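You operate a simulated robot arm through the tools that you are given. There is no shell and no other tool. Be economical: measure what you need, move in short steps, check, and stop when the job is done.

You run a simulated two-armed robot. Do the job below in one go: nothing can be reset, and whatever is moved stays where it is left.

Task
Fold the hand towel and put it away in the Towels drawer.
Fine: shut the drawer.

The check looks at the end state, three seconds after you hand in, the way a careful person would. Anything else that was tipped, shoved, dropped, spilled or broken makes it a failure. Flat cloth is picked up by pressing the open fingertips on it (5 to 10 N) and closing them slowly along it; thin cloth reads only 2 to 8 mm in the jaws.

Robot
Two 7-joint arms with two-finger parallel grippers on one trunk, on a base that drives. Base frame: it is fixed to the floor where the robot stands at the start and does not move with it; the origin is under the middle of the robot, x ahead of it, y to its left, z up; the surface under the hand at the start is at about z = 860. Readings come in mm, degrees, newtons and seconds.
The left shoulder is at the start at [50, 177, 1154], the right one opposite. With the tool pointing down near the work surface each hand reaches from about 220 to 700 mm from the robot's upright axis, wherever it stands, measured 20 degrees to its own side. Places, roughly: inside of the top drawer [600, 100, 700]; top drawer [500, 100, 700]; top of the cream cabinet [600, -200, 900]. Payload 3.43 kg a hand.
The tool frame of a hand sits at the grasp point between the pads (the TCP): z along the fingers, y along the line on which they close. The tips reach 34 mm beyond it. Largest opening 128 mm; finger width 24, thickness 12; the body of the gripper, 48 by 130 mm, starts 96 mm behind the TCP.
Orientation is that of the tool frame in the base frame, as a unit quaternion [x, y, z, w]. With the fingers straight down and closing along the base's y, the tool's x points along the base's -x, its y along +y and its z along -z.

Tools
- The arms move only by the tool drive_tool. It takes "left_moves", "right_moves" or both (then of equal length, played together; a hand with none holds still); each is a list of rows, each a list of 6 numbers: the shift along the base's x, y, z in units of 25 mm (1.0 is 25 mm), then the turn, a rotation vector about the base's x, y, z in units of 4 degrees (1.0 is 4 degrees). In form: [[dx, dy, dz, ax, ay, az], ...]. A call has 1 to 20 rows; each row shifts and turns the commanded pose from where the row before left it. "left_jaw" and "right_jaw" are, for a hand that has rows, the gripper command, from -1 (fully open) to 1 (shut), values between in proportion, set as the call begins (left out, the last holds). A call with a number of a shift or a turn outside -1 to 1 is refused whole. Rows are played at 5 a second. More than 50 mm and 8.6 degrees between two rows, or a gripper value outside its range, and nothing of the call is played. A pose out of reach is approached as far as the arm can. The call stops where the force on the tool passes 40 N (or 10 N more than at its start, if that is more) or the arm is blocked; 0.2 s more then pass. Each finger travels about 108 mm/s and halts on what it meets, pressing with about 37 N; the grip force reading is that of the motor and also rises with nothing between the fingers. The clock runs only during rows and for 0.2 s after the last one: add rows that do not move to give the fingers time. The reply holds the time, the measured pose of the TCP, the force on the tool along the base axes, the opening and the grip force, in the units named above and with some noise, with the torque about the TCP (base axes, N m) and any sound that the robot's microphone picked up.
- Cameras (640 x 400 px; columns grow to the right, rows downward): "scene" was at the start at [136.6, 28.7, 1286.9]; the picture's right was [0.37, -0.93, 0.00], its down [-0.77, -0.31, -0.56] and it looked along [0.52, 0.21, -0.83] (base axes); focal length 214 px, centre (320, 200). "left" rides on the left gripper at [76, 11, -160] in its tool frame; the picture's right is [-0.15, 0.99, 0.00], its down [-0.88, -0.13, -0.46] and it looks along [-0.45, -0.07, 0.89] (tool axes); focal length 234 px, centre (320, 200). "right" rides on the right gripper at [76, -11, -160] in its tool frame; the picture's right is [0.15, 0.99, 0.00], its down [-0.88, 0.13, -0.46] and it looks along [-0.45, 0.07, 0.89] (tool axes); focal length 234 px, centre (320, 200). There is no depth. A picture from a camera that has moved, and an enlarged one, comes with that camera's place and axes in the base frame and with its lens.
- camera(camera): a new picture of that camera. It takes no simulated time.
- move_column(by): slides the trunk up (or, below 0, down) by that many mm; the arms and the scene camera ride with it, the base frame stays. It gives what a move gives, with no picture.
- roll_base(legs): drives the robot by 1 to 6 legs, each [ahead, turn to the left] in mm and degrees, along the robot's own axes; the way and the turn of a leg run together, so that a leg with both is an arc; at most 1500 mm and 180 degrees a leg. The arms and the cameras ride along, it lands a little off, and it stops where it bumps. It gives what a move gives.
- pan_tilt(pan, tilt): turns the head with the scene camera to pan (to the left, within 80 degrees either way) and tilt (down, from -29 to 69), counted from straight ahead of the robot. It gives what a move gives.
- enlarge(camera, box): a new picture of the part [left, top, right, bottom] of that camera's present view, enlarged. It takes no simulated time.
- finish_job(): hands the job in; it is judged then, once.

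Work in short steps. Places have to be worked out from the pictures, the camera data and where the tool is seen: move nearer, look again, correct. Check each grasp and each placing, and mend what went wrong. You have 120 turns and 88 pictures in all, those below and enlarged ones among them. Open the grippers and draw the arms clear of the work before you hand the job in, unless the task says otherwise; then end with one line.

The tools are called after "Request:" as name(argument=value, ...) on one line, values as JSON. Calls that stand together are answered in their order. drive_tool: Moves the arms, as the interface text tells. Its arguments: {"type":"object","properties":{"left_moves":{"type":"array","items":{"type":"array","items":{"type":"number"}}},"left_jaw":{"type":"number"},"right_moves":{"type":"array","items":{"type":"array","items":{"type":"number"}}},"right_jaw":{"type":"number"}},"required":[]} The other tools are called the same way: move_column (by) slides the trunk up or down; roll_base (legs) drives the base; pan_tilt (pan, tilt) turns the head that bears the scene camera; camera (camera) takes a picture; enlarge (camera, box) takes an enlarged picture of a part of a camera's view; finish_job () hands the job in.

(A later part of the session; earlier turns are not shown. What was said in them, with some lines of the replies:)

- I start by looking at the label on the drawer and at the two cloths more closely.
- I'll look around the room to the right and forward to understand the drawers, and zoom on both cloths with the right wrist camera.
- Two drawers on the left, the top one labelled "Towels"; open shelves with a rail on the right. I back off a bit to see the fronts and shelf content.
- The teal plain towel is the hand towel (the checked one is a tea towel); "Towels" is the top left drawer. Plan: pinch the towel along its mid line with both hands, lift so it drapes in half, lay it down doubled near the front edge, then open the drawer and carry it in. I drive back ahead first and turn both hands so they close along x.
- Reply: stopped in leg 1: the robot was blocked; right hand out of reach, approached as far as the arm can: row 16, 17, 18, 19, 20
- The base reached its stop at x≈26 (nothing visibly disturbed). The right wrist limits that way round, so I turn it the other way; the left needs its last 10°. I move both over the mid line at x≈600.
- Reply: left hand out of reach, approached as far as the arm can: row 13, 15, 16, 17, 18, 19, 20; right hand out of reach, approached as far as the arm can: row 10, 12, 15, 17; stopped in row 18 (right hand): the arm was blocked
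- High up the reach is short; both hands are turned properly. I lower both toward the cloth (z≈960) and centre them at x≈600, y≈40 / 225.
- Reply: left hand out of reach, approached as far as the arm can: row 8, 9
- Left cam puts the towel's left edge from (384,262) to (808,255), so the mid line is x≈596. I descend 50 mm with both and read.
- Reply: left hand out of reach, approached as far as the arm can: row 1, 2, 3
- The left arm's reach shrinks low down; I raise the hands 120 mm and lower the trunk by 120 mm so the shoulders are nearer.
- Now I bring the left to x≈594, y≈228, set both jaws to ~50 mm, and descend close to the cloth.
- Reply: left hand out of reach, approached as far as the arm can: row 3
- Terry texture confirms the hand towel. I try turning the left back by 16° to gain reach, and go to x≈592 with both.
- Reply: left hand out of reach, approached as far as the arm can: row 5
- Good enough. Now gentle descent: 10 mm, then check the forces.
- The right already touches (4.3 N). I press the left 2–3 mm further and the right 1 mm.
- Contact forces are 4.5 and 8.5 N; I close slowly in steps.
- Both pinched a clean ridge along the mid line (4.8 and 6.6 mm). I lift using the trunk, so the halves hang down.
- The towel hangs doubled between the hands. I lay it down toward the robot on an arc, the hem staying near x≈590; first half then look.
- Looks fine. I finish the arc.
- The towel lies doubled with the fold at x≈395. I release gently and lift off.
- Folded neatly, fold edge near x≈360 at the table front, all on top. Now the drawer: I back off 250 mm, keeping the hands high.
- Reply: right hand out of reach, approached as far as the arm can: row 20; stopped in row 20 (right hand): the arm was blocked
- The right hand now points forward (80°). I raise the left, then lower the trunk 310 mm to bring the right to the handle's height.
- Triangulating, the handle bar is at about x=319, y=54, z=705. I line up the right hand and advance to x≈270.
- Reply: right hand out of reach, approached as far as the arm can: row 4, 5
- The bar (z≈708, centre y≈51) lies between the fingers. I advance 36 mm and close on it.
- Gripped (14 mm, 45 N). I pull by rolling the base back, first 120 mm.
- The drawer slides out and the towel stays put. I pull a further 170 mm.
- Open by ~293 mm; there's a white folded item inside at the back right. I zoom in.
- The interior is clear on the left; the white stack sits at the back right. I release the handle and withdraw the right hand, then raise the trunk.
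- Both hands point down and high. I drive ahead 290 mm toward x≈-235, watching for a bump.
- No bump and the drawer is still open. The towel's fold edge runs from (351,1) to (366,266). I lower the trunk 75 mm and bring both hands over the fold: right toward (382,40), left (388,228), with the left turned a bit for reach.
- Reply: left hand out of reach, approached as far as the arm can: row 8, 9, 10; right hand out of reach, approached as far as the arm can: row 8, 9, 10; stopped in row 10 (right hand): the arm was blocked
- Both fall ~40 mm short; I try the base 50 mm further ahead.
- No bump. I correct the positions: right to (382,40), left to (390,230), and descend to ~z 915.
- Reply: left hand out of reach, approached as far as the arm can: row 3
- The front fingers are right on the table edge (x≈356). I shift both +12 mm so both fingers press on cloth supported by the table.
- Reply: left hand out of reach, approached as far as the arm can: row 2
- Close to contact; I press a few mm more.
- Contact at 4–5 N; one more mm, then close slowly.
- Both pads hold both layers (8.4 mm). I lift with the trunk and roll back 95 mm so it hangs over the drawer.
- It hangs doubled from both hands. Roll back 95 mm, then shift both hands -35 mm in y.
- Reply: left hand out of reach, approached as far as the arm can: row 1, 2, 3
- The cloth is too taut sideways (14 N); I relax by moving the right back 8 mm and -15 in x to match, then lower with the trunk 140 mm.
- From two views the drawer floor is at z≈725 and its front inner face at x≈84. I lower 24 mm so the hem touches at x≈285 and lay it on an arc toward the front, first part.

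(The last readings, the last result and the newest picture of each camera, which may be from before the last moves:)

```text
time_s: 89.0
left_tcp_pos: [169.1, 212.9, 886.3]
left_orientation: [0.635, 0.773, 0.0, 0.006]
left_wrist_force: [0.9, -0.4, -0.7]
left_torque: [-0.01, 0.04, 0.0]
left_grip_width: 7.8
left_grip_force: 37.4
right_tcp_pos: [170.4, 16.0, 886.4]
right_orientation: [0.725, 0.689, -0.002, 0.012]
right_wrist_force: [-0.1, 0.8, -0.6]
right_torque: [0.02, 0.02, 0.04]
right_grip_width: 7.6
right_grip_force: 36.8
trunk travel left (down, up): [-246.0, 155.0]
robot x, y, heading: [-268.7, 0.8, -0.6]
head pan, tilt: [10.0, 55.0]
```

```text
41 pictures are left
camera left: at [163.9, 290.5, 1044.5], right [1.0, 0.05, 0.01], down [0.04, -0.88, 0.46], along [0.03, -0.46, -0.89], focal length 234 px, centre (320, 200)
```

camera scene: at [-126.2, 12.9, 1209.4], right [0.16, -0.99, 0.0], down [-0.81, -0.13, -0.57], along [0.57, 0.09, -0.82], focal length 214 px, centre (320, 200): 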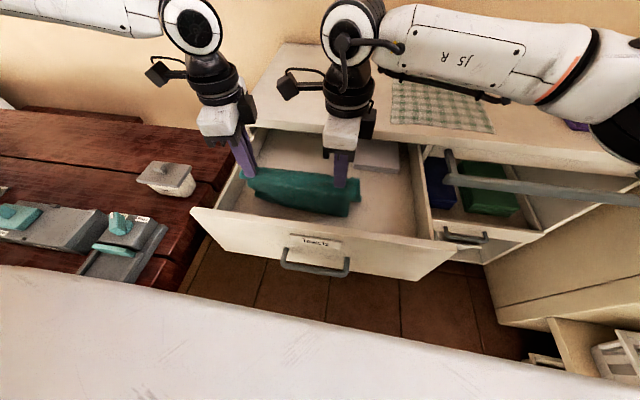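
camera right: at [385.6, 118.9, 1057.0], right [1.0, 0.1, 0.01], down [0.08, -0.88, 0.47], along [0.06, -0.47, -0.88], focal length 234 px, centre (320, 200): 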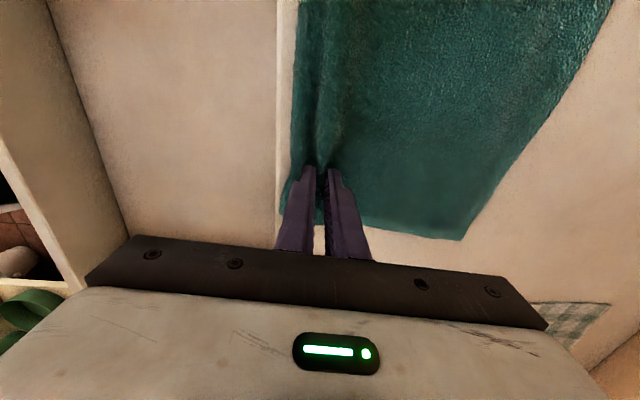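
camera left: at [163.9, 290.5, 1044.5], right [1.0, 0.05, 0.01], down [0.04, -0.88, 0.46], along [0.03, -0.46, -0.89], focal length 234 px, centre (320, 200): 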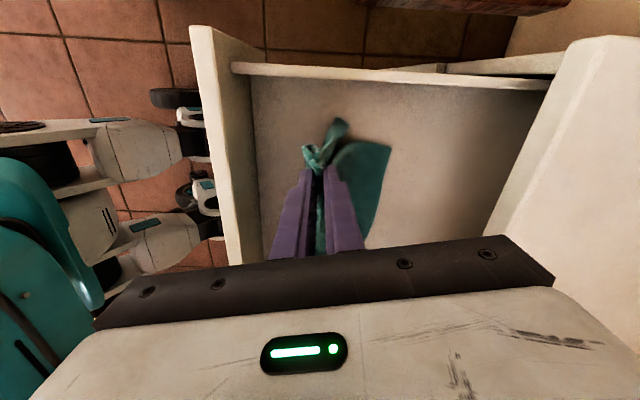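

The hem lies at x≈269. I finish: to x≈122, z≈774 so the fold stays clear of the front panel (84).

Request:
drive_tool(left_moves=[[-0.55, 0, -0.6, 0, 0, 0], [-0.45, 0, -0.7, 0, 0, 0], [-0.35, 0, -0.8, 0, 0, 0], [-0.25, 0, -0.85, 0, 0, 0], [-0.2, 0, -0.85, 0, 0, 0], [-0.1, 0, -0.7, 0, 0, 0]], right_moves=[[-0.55, 0, -0.6, 0, 0, 0], [-0.45, 0, -0.7, 0, 0, 0], [-0.35, 0, -0.8, 0, 0, 0], [-0.25, 0, -0.85, 0, 0, 0], [-0.2, 0, -0.85, 0, 0, 0], [-0.1, 0, -0.7, 0, 0, 0]])

Request:
camera(camera="scene")

Request:
camera(camera="left")

```text
time_s: 90.4
left_tcp_pos: [121.7, 213.7, 774.3]
left_orientation: [0.634, 0.773, 0.0, 0.007]
left_wrist_force: [0.7, -1.6, 5.1]
left_torque: [-0.06, -0.02, 0.04]
left_grip_width: 7.7
left_grip_force: 37.0
right_tcp_pos: [122.3, 15.6, 776.0]
right_orientation: [0.725, 0.689, -0.001, 0.013]
right_wrist_force: [0.2, 1.8, 7.5]
right_torque: [0.06, -0.02, 0.03]
right_grip_width: 7.5
right_grip_force: 36.8
trunk travel left (down, up): [-246.0, 155.0]
robot x, y, heading: [-269.2, -0.5, -0.6]
head pan, tilt: [10.0, 55.0]
```

```text
40 pictures are left
camera scene: at [-127.1, 12.5, 1209.9], right [0.16, -0.99, 0.0], down [-0.81, -0.13, -0.57], along [0.57, 0.09, -0.82], focal length 214 px, centre (320, 200)
```

scene: 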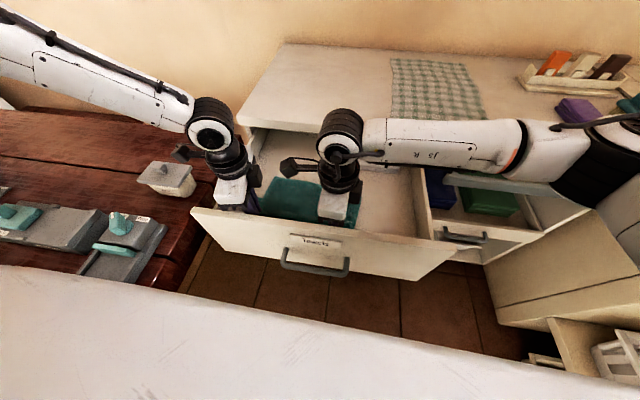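

```text
39 pictures are left
camera left: at [116.0, 290.8, 933.3], right [1.0, 0.05, 0.01], down [0.04, -0.88, 0.46], along [0.03, -0.46, -0.89], focal length 234 px, centre (320, 200)
```

left: 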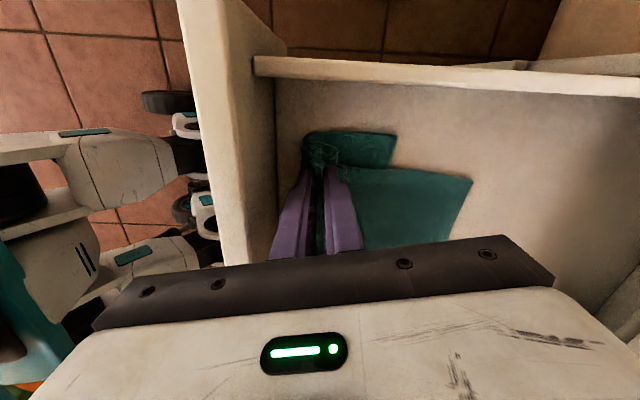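

The towel is laid in the drawer. I release, lift the hands off slowly, and look.

Request:
drive_tool(left_moves=[[0, 0, 0, 0, 0, 0], [0, 0, 0, 0, 0, 0], [0, 0, 0.4, 0, 0, 0], [0, 0, 0.8, 0, 0, 0], [0, 0, 1, 0, 0, 0], [0, 0, 1, 0, 0, 0], [0, 0, 1, 0, 0, 0], [0, 0, 1, 0, 0, 0], [0, 0, 1, 0, 0, 0], [0, 0, 1, 0, 0, 0], [0, 0, 1, 0, 0, 0]], right_moves=[[0, 0, 0, 0, 0, 0], [0, 0, 0, 0, 0, 0], [0, 0, 0.4, 0, 0, 0], [0, 0, 0.8, 0, 0, 0], [0, 0, 1, 0, 0, 0], [0, 0, 1, 0, 0, 0], [0, 0, 1, 0, 0, 0], [0, 0, 1, 0, 0, 0], [0, 0, 1, 0, 0, 0], [0, 0, 1, 0, 0, 0], [0, 0, 1, 0, 0, 0]], left_jaw=0.55, right_jaw=0.55)

Request:
camera(camera="left")

Request:
camera(camera="right")

Request:
camera(camera="scene")

```text
time_s: 92.8
left_tcp_pos: [120.9, 214.1, 979.5]
left_orientation: [0.634, 0.773, 0.0, 0.006]
left_wrist_force: [0.7, 0.3, 0.1]
left_torque: [0.0, 0.05, 0.02]
left_grip_width: 29.0
left_grip_force: 0.1
right_tcp_pos: [121.9, 15.8, 979.0]
right_orientation: [0.725, 0.689, -0.002, 0.012]
right_wrist_force: [-0.3, -0.4, -0.5]
right_torque: [-0.02, -0.04, 0.0]
right_grip_width: 28.5
right_grip_force: 0.0
trunk travel left (down, up): [-246.0, 155.0]
robot x, y, heading: [-273.4, -2.1, -0.8]
head pan, tilt: [10.0, 55.0]
```

```text
38 pictures are left
camera left: at [115.6, 291.0, 1137.6], right [1.0, 0.05, 0.01], down [0.04, -0.89, 0.46], along [0.03, -0.46, -0.89], focal length 234 px, centre (320, 200)
```

left: 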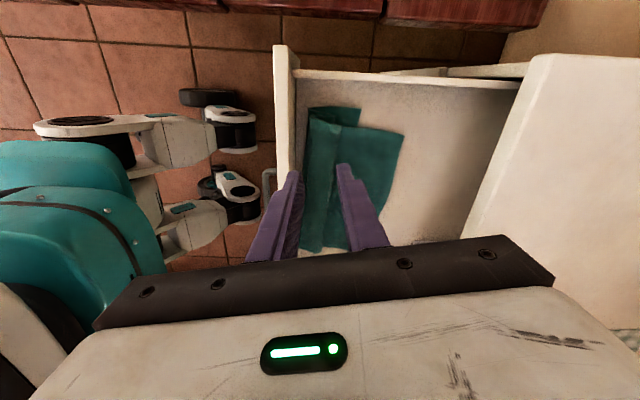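

```text
37 pictures are left
camera right: at [113.6, 94.0, 1135.8], right [1.0, 0.1, 0.01], down [0.08, -0.88, 0.47], along [0.06, -0.47, -0.88], focal length 234 px, centre (320, 200)
```

right: 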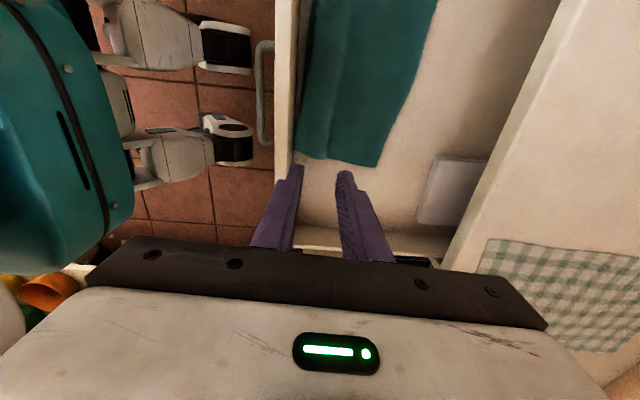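

```text
36 pictures are left
camera scene: at [-126.4, 12.8, 1209.4], right [0.16, -0.99, 0.0], down [-0.81, -0.13, -0.57], along [0.57, 0.09, -0.82], focal length 214 px, centre (320, 200)
```

scene: 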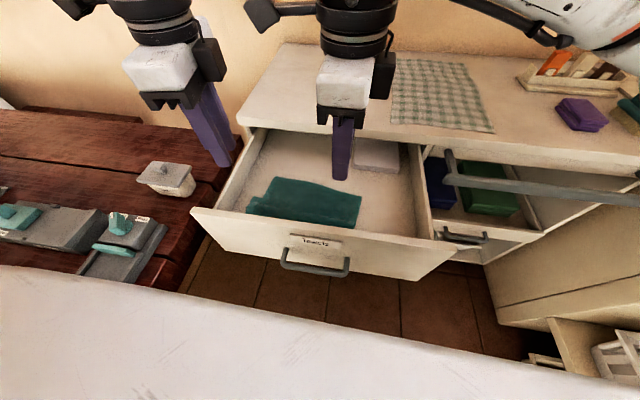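

The towel lies folded and flat inside the drawer. I zoom to check the neatness.

Request:
drive_tool(left_moves=[[0, 0.8, 0.4, 0, 0, 0], [0, 0.8, 0.4, 0, 0, 0], [0, 0, 0.4, 0, 0, 0], [0, 0, 0.4, 0, 0, 0]], right_moves=[[0, -0.8, 0.4, 0, 0, 0], [0, -0.8, 0.4, 0, 0, 0], [0, -0.8, 0.4, 0, 0, 0], [0, -0.8, 0.4, 0, 0, 0]])

Request:
enlarge(camera="scene", box=[190, 130, 430, 280])

Request:
enlarge(camera="left", box=[250, 60, 490, 250])

```text
time_s: 93.8
left_tcp_pos: [121.3, 252.4, 1021.0]
left_orientation: [0.635, 0.773, -0.001, 0.006]
left_wrist_force: [-0.3, 0.4, -0.2]
left_torque: [0.0, 0.05, 0.04]
left_grip_width: 28.7
left_grip_force: 0.1
right_tcp_pos: [122.6, -65.8, 1018.2]
right_orientation: [0.724, 0.69, -0.002, 0.012]
right_wrist_force: [0.3, -0.5, -0.1]
right_torque: [-0.01, 0.0, -0.01]
right_grip_width: 29.0
right_grip_force: 0.0
trunk travel left (down, up): [-246.0, 155.0]
robot x, y, heading: [-265.1, -1.7, -0.8]
head pan, tilt: [10.0, 55.0]
```

```text
2.67 times, centred on (310, 205) of scene
camera zoom: at [-126.3, 12.6, 1209.4], right [0.16, -0.99, 0.0], down [-0.81, -0.13, -0.57], along [0.57, 0.09, -0.82], focal length 572 px, centre (347, 187)
```

zoom: 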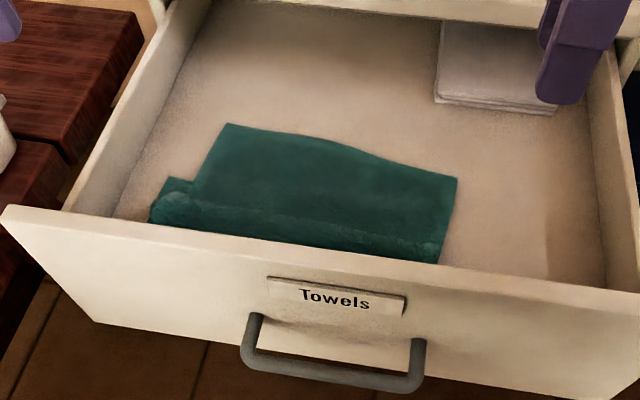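

```text
2.11 times, centred on (370, 155) of left
camera zoom: at [115.6, 331.0, 1178.1], right [1.0, 0.05, 0.01], down [0.04, -0.89, 0.46], along [0.03, -0.46, -0.89], focal length 493 px, centre (215, 295)
```

zoom: 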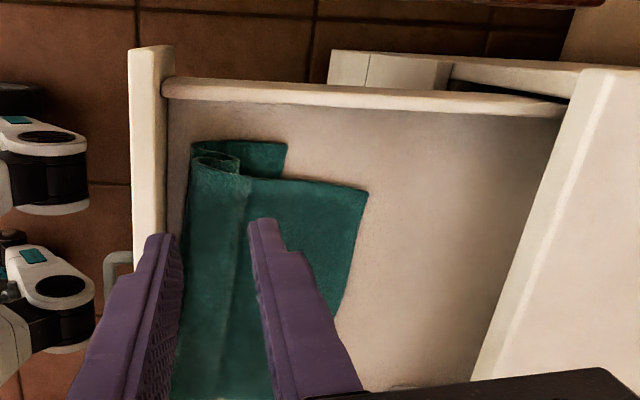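

Folded and flat, clear of the white stack. Now shut the drawer: roll back, turn the right hand forward again, and regrip the handle.

Request:
drive_tool(left_moves=[[0, -0.5, 0.8, 0, 0, 0], [0, -0.5, 0.8, 0, 0, 0], [0, 0, 0.8, 0, 0, 0], [0, 0, 0.8, 0, 0, 0], [0, 0, 0.8, 0, 0, 0]])

Request:
roll_base(legs=[[-260, 0]])

Request:
drive_tool(right_moves=[[-0.3, 0.5, 0, 0, -1, 0], [-0.3, 0.5, 0, 0, -1, 0], [-0.3, 0.5, 0, 0, -1, 0], [-0.3, 0.5, 0, 0, -1, 0], [0, 0.5, 0, 0, -1, 0], [0, 0.5, 0, 0, -1, 0], [0, 0.5, 0, 0, -1, 0], [0, 0.5, 0, 0, -1, 0], [0, 0, 0, 0, -1, 0], [0, 0, 0, 0, -1, 0], [0, 0, 0, 0, -1, 0], [0, 0, 0, 0, -1, 0], [0, 0, 0, 0, -1, 0], [0, 0, 0, 0, -1, 0], [0, 0, 0, 0, -1, 0], [0, 0, 0, 0, -1, 0], [0, 0, 0, 0, -1, 0], [0, 0, 0, 0, -1, 0], [0, 0, 0, 0, -1, 0], [0, 0, 0, 0, -0.5, 0]], right_jaw=0)

```text
time_s: 95.0
left_tcp_pos: [121.6, 229.1, 1118.7]
left_orientation: [0.635, 0.773, -0.001, 0.006]
left_wrist_force: [-0.1, -0.7, 0.5]
left_torque: [-0.02, -0.01, -0.02]
left_grip_width: 28.8
left_grip_force: 0.2
right_tcp_pos: [123.4, -64.9, 1019.6]
right_orientation: [0.724, 0.689, -0.002, 0.011]
right_wrist_force: [0.3, 0.6, 1.1]
right_torque: [0.0, -0.05, 0.03]
right_grip_width: 28.6
right_grip_force: 0.1
trunk travel left (down, up): [-246.0, 155.0]
robot x, y, heading: [-265.6, -2.5, -0.4]
head pan, tilt: [10.0, 55.0]
```

```text
time_s: 96.8
left_tcp_pos: [-144.0, 233.8, 1119.0]
left_orientation: [0.634, 0.774, -0.001, 0.006]
left_wrist_force: [0.1, -0.1, 0.1]
left_torque: [-0.04, -0.03, 0.01]
left_grip_width: 28.8
left_grip_force: 0.1
right_tcp_pos: [-142.0, -60.6, 1019.4]
right_orientation: [0.724, 0.69, -0.001, 0.012]
right_wrist_force: [0.3, 0.7, 1.0]
right_torque: [0.0, -0.01, 0.01]
right_grip_width: 28.7
right_grip_force: 0.0
trunk travel left (down, up): [-246.0, 155.0]
robot x, y, heading: [-528.0, 5.8, -0.5]
head pan, tilt: [10.0, 55.0]
```

```text
time_s: 100.7
left_tcp_pos: [-142.6, 232.6, 1118.4]
left_orientation: [0.634, 0.774, -0.001, 0.006]
left_wrist_force: [0.5, -0.2, 1.3]
left_torque: [0.02, 0.01, 0.02]
left_grip_width: 28.6
left_grip_force: 0.1
right_tcp_pos: [-128.8, 33.0, 1043.9]
right_orientation: [0.643, 0.471, 0.428, 0.426]
right_wrist_force: [0.7, 0.0, 0.5]
right_torque: [0.01, 0.01, -0.02]
right_grip_width: 64.1
right_grip_force: 0.0
trunk travel left (down, up): [-246.0, 155.0]
robot x, y, heading: [-533.3, 2.9, -0.5]
head pan, tilt: [10.0, 55.0]
stopped in row 19 (right hand): the arm was blocked; the commanded pose is now the measured one
```

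Slightly off orientation but usable. I lower the trunk 230 mm and move the hand down toward the handle's height, then look.

Request:
move_column(by=-156)

Request:
drive_tool(right_moves=[[0, 0.1, -0.9, 0, 0, 0], [0, 0.1, -0.9, 0, 0, 0], [0, 0.1, -0.9, 0, 0, 0], [0, 0.1, -0.9, 0, 0, 0], [0, 0.1, -0.9, 0, 0, 0], [0, 0.1, -0.9, 0, 0, 0], [0, 0.1, -0.9, 0, 0, 0], [0, 0, -0.8, -0.5, 0, 0], [0, 0, 0, -0.5, 0, 0.5], [0, 0, 0, -0.5, 0, 0.5], [0, 0, 0, -0.5, 0, 0.5], [0, 0, 0, -0.5, 0, 0.5]])

Request:
camera(camera="right")

Request:
camera(camera="scene")

```text
time_s: 102.5
left_tcp_pos: [-142.9, 231.9, 963.5]
left_orientation: [0.634, 0.774, 0.0, 0.006]
left_wrist_force: [-0.4, 0.0, 0.0]
left_torque: [-0.02, -0.05, 0.01]
left_grip_width: 29.1
left_grip_force: 0.0
right_tcp_pos: [-128.7, 33.1, 887.5]
right_orientation: [0.643, 0.47, 0.428, 0.426]
right_wrist_force: [0.4, 0.0, 0.2]
right_torque: [-0.02, 0.0, 0.0]
right_grip_width: 64.0
right_grip_force: 0.0
trunk travel left (down, up): [-90.0, 311.0]
robot x, y, heading: [-532.5, 5.3, -0.8]
head pan, tilt: [10.0, 55.0]
```

```text
time_s: 105.1
left_tcp_pos: [-143.2, 232.5, 963.4]
left_orientation: [0.633, 0.774, -0.001, 0.006]
left_wrist_force: [-0.4, 0.8, 0.4]
left_torque: [-0.02, 0.0, 0.02]
left_grip_width: 28.9
left_grip_force: 0.1
right_tcp_pos: [-116.0, 32.1, 710.1]
right_orientation: [0.588, 0.533, 0.401, 0.457]
right_wrist_force: [0.0, -0.4, 0.5]
right_torque: [-0.02, -0.02, -0.03]
right_grip_width: 63.8
right_grip_force: 0.1
trunk travel left (down, up): [-90.0, 311.0]
robot x, y, heading: [-532.1, 2.8, -0.5]
head pan, tilt: [10.0, 55.0]
```

```text
33 pictures are left
camera right: at [-262.2, 122.6, 738.0], right [0.27, 0.13, 0.95], down [-0.5, -0.83, 0.26], along [0.82, -0.55, -0.16], focal length 234 px, centre (320, 200)
```

right: 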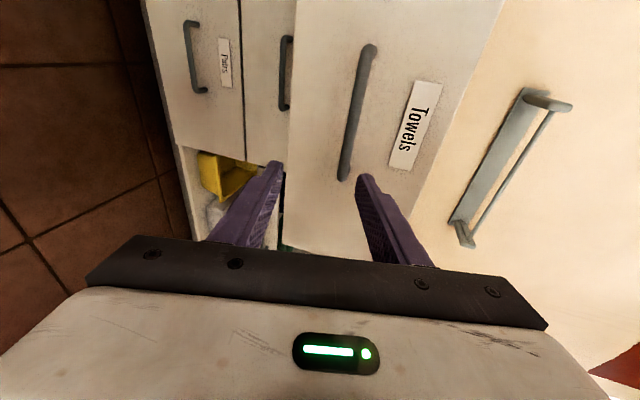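

```text
32 pictures are left
camera scene: at [-390.3, 16.4, 1053.4], right [0.16, -0.99, 0.0], down [-0.81, -0.13, -0.57], along [0.57, 0.09, -0.82], focal length 214 px, centre (320, 200)
```

scene: 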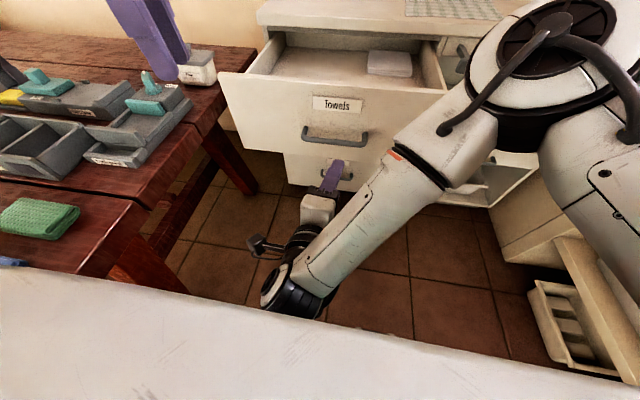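

The bar is still at x≈26, z≈709. I advance to it (dx≈+130, dy≈+18) and close.

Request:
drive_tool(right_moves=[[0.8, 0.24, 0.02, 0, 0, 0], [0.8, 0.24, 0.02, 0, 0, 0], [0.8, 0.24, 0.02, 0, 0, 0], [0.8, 0, 0.02, 0, 0, 0], [0.8, 0, 0.02, 0, 0, 0], [0.6, 0, 0.02, 0, 0, 0], [0.5, 0, 0, 0, 0, 0]])

Request:
camera(camera="right")

```text
time_s: 106.7
left_tcp_pos: [-142.1, 233.1, 962.7]
left_orientation: [0.634, 0.774, -0.001, 0.006]
left_wrist_force: [0.8, -0.2, -0.6]
left_torque: [0.01, 0.04, 0.02]
left_grip_width: 28.9
left_grip_force: 0.0
right_tcp_pos: [-1.1, 67.7, 714.8]
right_orientation: [0.569, 0.548, 0.415, 0.45]
right_wrist_force: [-0.6, -0.3, 0.3]
right_torque: [0.06, 0.01, 0.03]
right_grip_width: 63.9
right_grip_force: 0.0
trunk travel left (down, up): [-90.0, 311.0]
robot x, y, heading: [-534.6, 1.4, -0.5]
head pan, tilt: [10.0, 55.0]
```

```text
31 pictures are left
camera right: at [-153.9, 150.6, 740.7], right [0.26, 0.15, 0.95], down [-0.45, -0.85, 0.26], along [0.85, -0.5, -0.15], focal length 234 px, centre (320, 200)
```

right: 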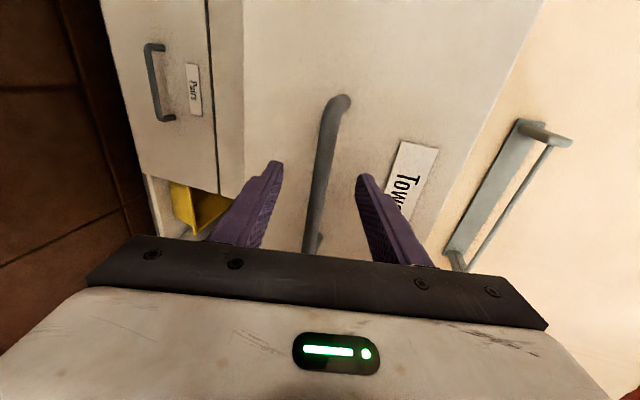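

The bar is between the fingers; 14 mm more, then close.

Request:
drive_tool(right_moves=[[0.3, -0.2, -0.05, 0, 0, 0], [0.3, -0.2, -0.05, 0, 0, 0]])

Request:
drive_tool(right_moves=[[0, 0, 0, 0, 0, 0], [0, 0, 0, 0, 0, 0], [0, 0, 0, 0, 0, 0], [0, 0, 0, 0, 0, 0]], right_jaw=1)

```text
time_s: 107.3
left_tcp_pos: [-143.2, 232.7, 962.8]
left_orientation: [0.633, 0.774, -0.001, 0.006]
left_wrist_force: [-0.2, -0.4, 0.1]
left_torque: [-0.01, -0.01, -0.02]
left_grip_width: 28.8
left_grip_force: 0.1
right_tcp_pos: [13.1, 56.2, 711.8]
right_orientation: [0.568, 0.549, 0.415, 0.45]
right_wrist_force: [-1.1, 0.3, -0.4]
right_torque: [0.02, 0.0, -0.02]
right_grip_width: 63.7
right_grip_force: 0.1
trunk travel left (down, up): [-90.0, 311.0]
robot x, y, heading: [-532.1, 1.1, -0.8]
head pan, tilt: [10.0, 55.0]
```

```text
time_s: 108.3
left_tcp_pos: [-143.2, 232.2, 962.5]
left_orientation: [0.633, 0.774, -0.001, 0.006]
left_wrist_force: [-0.4, 0.0, 0.2]
left_torque: [0.02, -0.01, -0.01]
left_grip_width: 28.8
left_grip_force: 0.1
right_tcp_pos: [13.3, 57.0, 710.2]
right_orientation: [0.569, 0.55, 0.414, 0.45]
right_wrist_force: [-1.3, -0.1, -4.8]
right_torque: [0.55, 0.06, -0.04]
right_grip_width: 13.4
right_grip_force: 45.3
trunk travel left (down, up): [-90.0, 311.0]
robot x, y, heading: [-532.4, 2.6, -0.8]
head pan, tilt: [10.0, 55.0]
```

Gripped. I push by rolling ahead 270 mm, then check.

Request:
roll_base(legs=[[270, 0]])

Request:
pan_tilt(pan=5, tilt=45)

Request:
camera(camera="scene")

```text
time_s: 110.3
left_tcp_pos: [129.7, 230.9, 961.8]
left_orientation: [0.633, 0.774, -0.001, 0.006]
left_wrist_force: [0.1, -0.2, -0.3]
left_torque: [-0.02, 0.02, 0.04]
left_grip_width: 28.6
left_grip_force: 0.2
right_tcp_pos: [285.1, 58.0, 712.3]
right_orientation: [0.568, 0.551, 0.415, 0.449]
right_wrist_force: [-0.1, 12.5, -9.3]
right_torque: [0.47, 0.01, -0.5]
right_grip_width: 13.7
right_grip_force: 44.6
trunk travel left (down, up): [-90.0, 311.0]
robot x, y, heading: [-258.8, -1.2, -0.3]
head pan, tilt: [10.0, 55.0]
```

```text
time_s: 111.0
left_tcp_pos: [129.2, 231.9, 962.0]
left_orientation: [0.633, 0.774, 0.0, 0.006]
left_wrist_force: [0.3, -0.8, 0.5]
left_torque: [0.03, 0.01, 0.01]
left_grip_width: 28.6
left_grip_force: 0.1
right_tcp_pos: [285.4, 57.4, 712.1]
right_orientation: [0.569, 0.551, 0.416, 0.448]
right_wrist_force: [-0.3, 3.8, -3.5]
right_torque: [0.4, 0.05, -0.82]
right_grip_width: 13.8
right_grip_force: 45.4
trunk travel left (down, up): [-90.0, 311.0]
robot x, y, heading: [-260.3, 0.1, -0.4]
head pan, tilt: [5.0, 45.0]
```

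```text
30 pictures are left
camera scene: at [-107.1, 8.8, 1066.7], right [0.08, -1.0, 0.0], down [-0.71, -0.06, -0.71], along [0.7, 0.06, -0.71], focal length 214 px, centre (320, 200)
```

scene: 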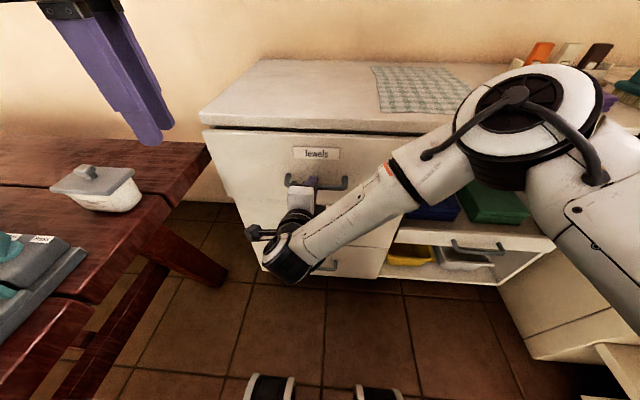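

About 21 mm remain. I push the rest with the arm in 5 mm steps (it stops on force).

Request:
drive_tool(right_moves=[[0.2, 0, 0, 0, 0, 0], [0.2, 0, 0, 0, 0, 0], [0.2, 0, 0, 0, 0, 0], [0.2, 0, 0, 0, 0, 0], [0.2, 0, 0, 0, 0, 0], [0.2, 0, 0, 0, 0, 0]])

Request:
enlarge(camera="scene", box=[190, 90, 430, 240])

```text
time_s: 112.4
left_tcp_pos: [126.9, 231.7, 964.1]
left_orientation: [0.632, 0.775, 0.0, 0.007]
left_wrist_force: [0.0, 0.5, -0.1]
left_torque: [0.03, 0.02, -0.02]
left_grip_width: 29.0
left_grip_force: 0.1
right_tcp_pos: [309.5, 57.1, 710.5]
right_orientation: [0.568, 0.553, 0.415, 0.445]
right_wrist_force: [-36.8, -5.9, -2.1]
right_torque: [0.76, 0.1, -0.31]
right_grip_width: 13.8
right_grip_force: 45.3
trunk travel left (down, up): [-90.0, 311.0]
robot x, y, heading: [-259.1, -0.6, -0.4]
head pan, tilt: [5.0, 45.0]
```

```text
2.67 times, centred on (310, 165) of scene
camera zoom: at [-109.5, 8.1, 1067.1], right [0.08, -1.0, 0.0], down [-0.7, -0.06, -0.71], along [0.71, 0.06, -0.71], focal length 572 px, centre (347, 293)
```

zoom: 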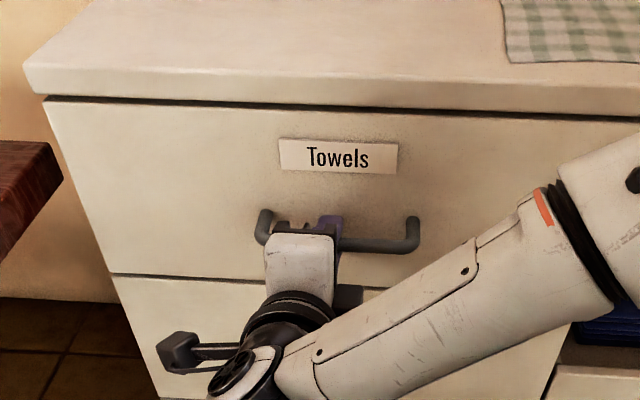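

The drawer is against its stop and flush. I ease the push, open the jaw and withdraw.

Request:
drive_tool(right_moves=[[-0.15, 0, 0, 0, 0, 0], [-0.1, 0, 0, 0, 0, 0]])

Request:
drive_tool(right_moves=[[0, 0, 0, 0, 0, 0], [0, 0, 0, 0, 0, 0], [0, 0, 0, 0, 0, 0], [-0.5, 0, 0.1, 0, 0, 0], [-0.8, 0, 0.1, 0, 0, 0], [-0.8, 0, 0.1, 0, 0, 0], [-0.8, 0, 0, 0, 0, 0], [-0.8, 0, 0, 0, 0, 0], [-0.8, 0, 0, 0, 0, 0]], right_jaw=0)

Request:
roll_base(legs=[[-200, 0]])

Request:
camera(camera="scene")

Request:
camera(camera="right")

```text
time_s: 113.0
left_tcp_pos: [130.4, 231.6, 961.7]
left_orientation: [0.632, 0.775, -0.001, 0.005]
left_wrist_force: [0.5, -0.2, 0.1]
left_torque: [-0.01, 0.03, -0.01]
left_grip_width: 28.9
left_grip_force: 0.0
right_tcp_pos: [309.9, 59.1, 711.2]
right_orientation: [0.568, 0.553, 0.415, 0.446]
right_wrist_force: [-2.5, 6.9, -16.6]
right_torque: [0.65, 0.04, 0.42]
right_grip_width: 13.5
right_grip_force: 45.1
trunk travel left (down, up): [-90.0, 311.0]
robot x, y, heading: [-257.2, 4.8, -0.3]
head pan, tilt: [5.0, 45.0]
```

```text
time_s: 115.0
left_tcp_pos: [129.6, 230.9, 962.2]
left_orientation: [0.632, 0.775, -0.001, 0.007]
left_wrist_force: [0.4, 0.2, -0.5]
left_torque: [-0.01, -0.04, 0.03]
left_grip_width: 28.9
left_grip_force: 0.0
right_tcp_pos: [195.5, 54.9, 718.2]
right_orientation: [0.569, 0.551, 0.416, 0.448]
right_wrist_force: [0.1, -0.1, -0.1]
right_torque: [-0.03, 0.01, -0.01]
right_grip_width: 64.0
right_grip_force: 0.0
trunk travel left (down, up): [-90.0, 311.0]
robot x, y, heading: [-255.9, 5.0, -0.5]
head pan, tilt: [5.0, 45.0]
```

```text
time_s: 116.6
left_tcp_pos: [-75.0, 234.0, 963.2]
left_orientation: [0.631, 0.776, -0.001, 0.006]
left_wrist_force: [1.1, 0.4, 0.1]
left_torque: [0.01, 0.0, -0.02]
left_grip_width: 28.7
left_grip_force: 0.0
right_tcp_pos: [-7.4, 58.7, 718.0]
right_orientation: [0.568, 0.551, 0.416, 0.448]
right_wrist_force: [-0.5, 1.1, -0.5]
right_torque: [0.01, 0.02, 0.01]
right_grip_width: 64.1
right_grip_force: 0.0
trunk travel left (down, up): [-90.0, 311.0]
robot x, y, heading: [-463.1, -1.2, -0.3]
head pan, tilt: [5.0, 45.0]
```

```text
28 pictures are left
camera scene: at [-310.7, 10.5, 1066.8], right [0.08, -1.0, 0.0], down [-0.7, -0.06, -0.71], along [0.7, 0.06, -0.71], focal length 214 px, centre (320, 200)
```

scene: 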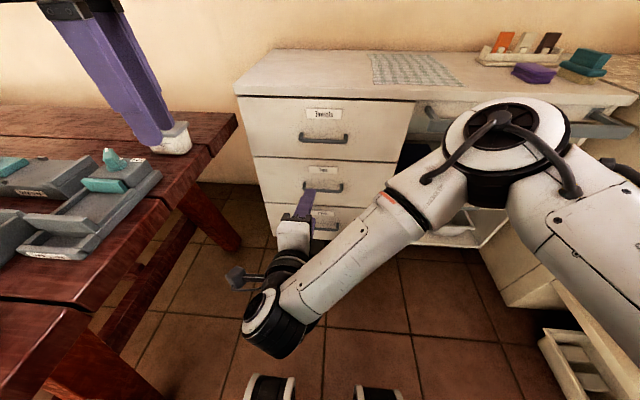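

```text
27 pictures are left
camera right: at [-160.6, 139.8, 744.5], right [0.26, 0.16, 0.95], down [-0.45, -0.86, 0.26], along [0.86, -0.49, -0.15], focal length 234 px, centre (320, 200)
```

right: 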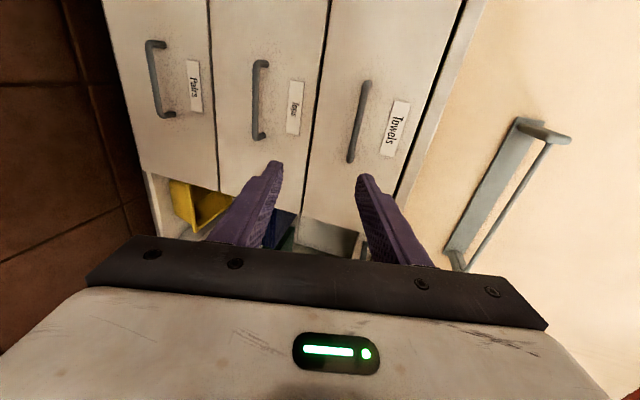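

The drawer is flush with its neighbours, everything else is in place. I open both grippers and hand in.

Request:
drive_tool(left_moves=[[0, 0, 0.2, 0, 0, 0], [0, 0, 0.2, 0, 0, 0], [0, 0, 0.2, 0, 0, 0], [0, 0, 0, 0, 0, 0]], right_moves=[[-0.2, 0, 0, 0, 0, 0], [-0.2, 0, 0, 0, 0, 0], [0, 0, 0, 0, 0, 0], [0, 0, 0, 0, 0, 0]], left_jaw=-0.8, right_jaw=-0.8)

Request:
finish_job()

```text
time_s: 117.6
left_tcp_pos: [-74.8, 233.3, 977.8]
left_orientation: [0.631, 0.776, -0.001, 0.006]
left_wrist_force: [0.0, -0.2, -0.1]
left_torque: [0.0, 0.03, 0.01]
left_grip_width: 115.2
left_grip_force: 0.0
right_tcp_pos: [-17.9, 55.7, 719.8]
right_orientation: [0.567, 0.552, 0.417, 0.447]
right_wrist_force: [0.6, -0.2, -0.7]
right_torque: [-0.02, 0.01, 0.01]
right_grip_width: 115.4
right_grip_force: 0.0
trunk travel left (down, up): [-90.0, 311.0]
robot x, y, heading: [-463.3, 2.0, -0.2]
head pan, tilt: [5.0, 45.0]
```

```text
The job is handed in.
```

The teal hand towel is folded once and laid in the Towels drawer, with its two layers a few centimetres out of line on the left side; the drawer is shut, and nothing else looked disturbed in the last pictures.
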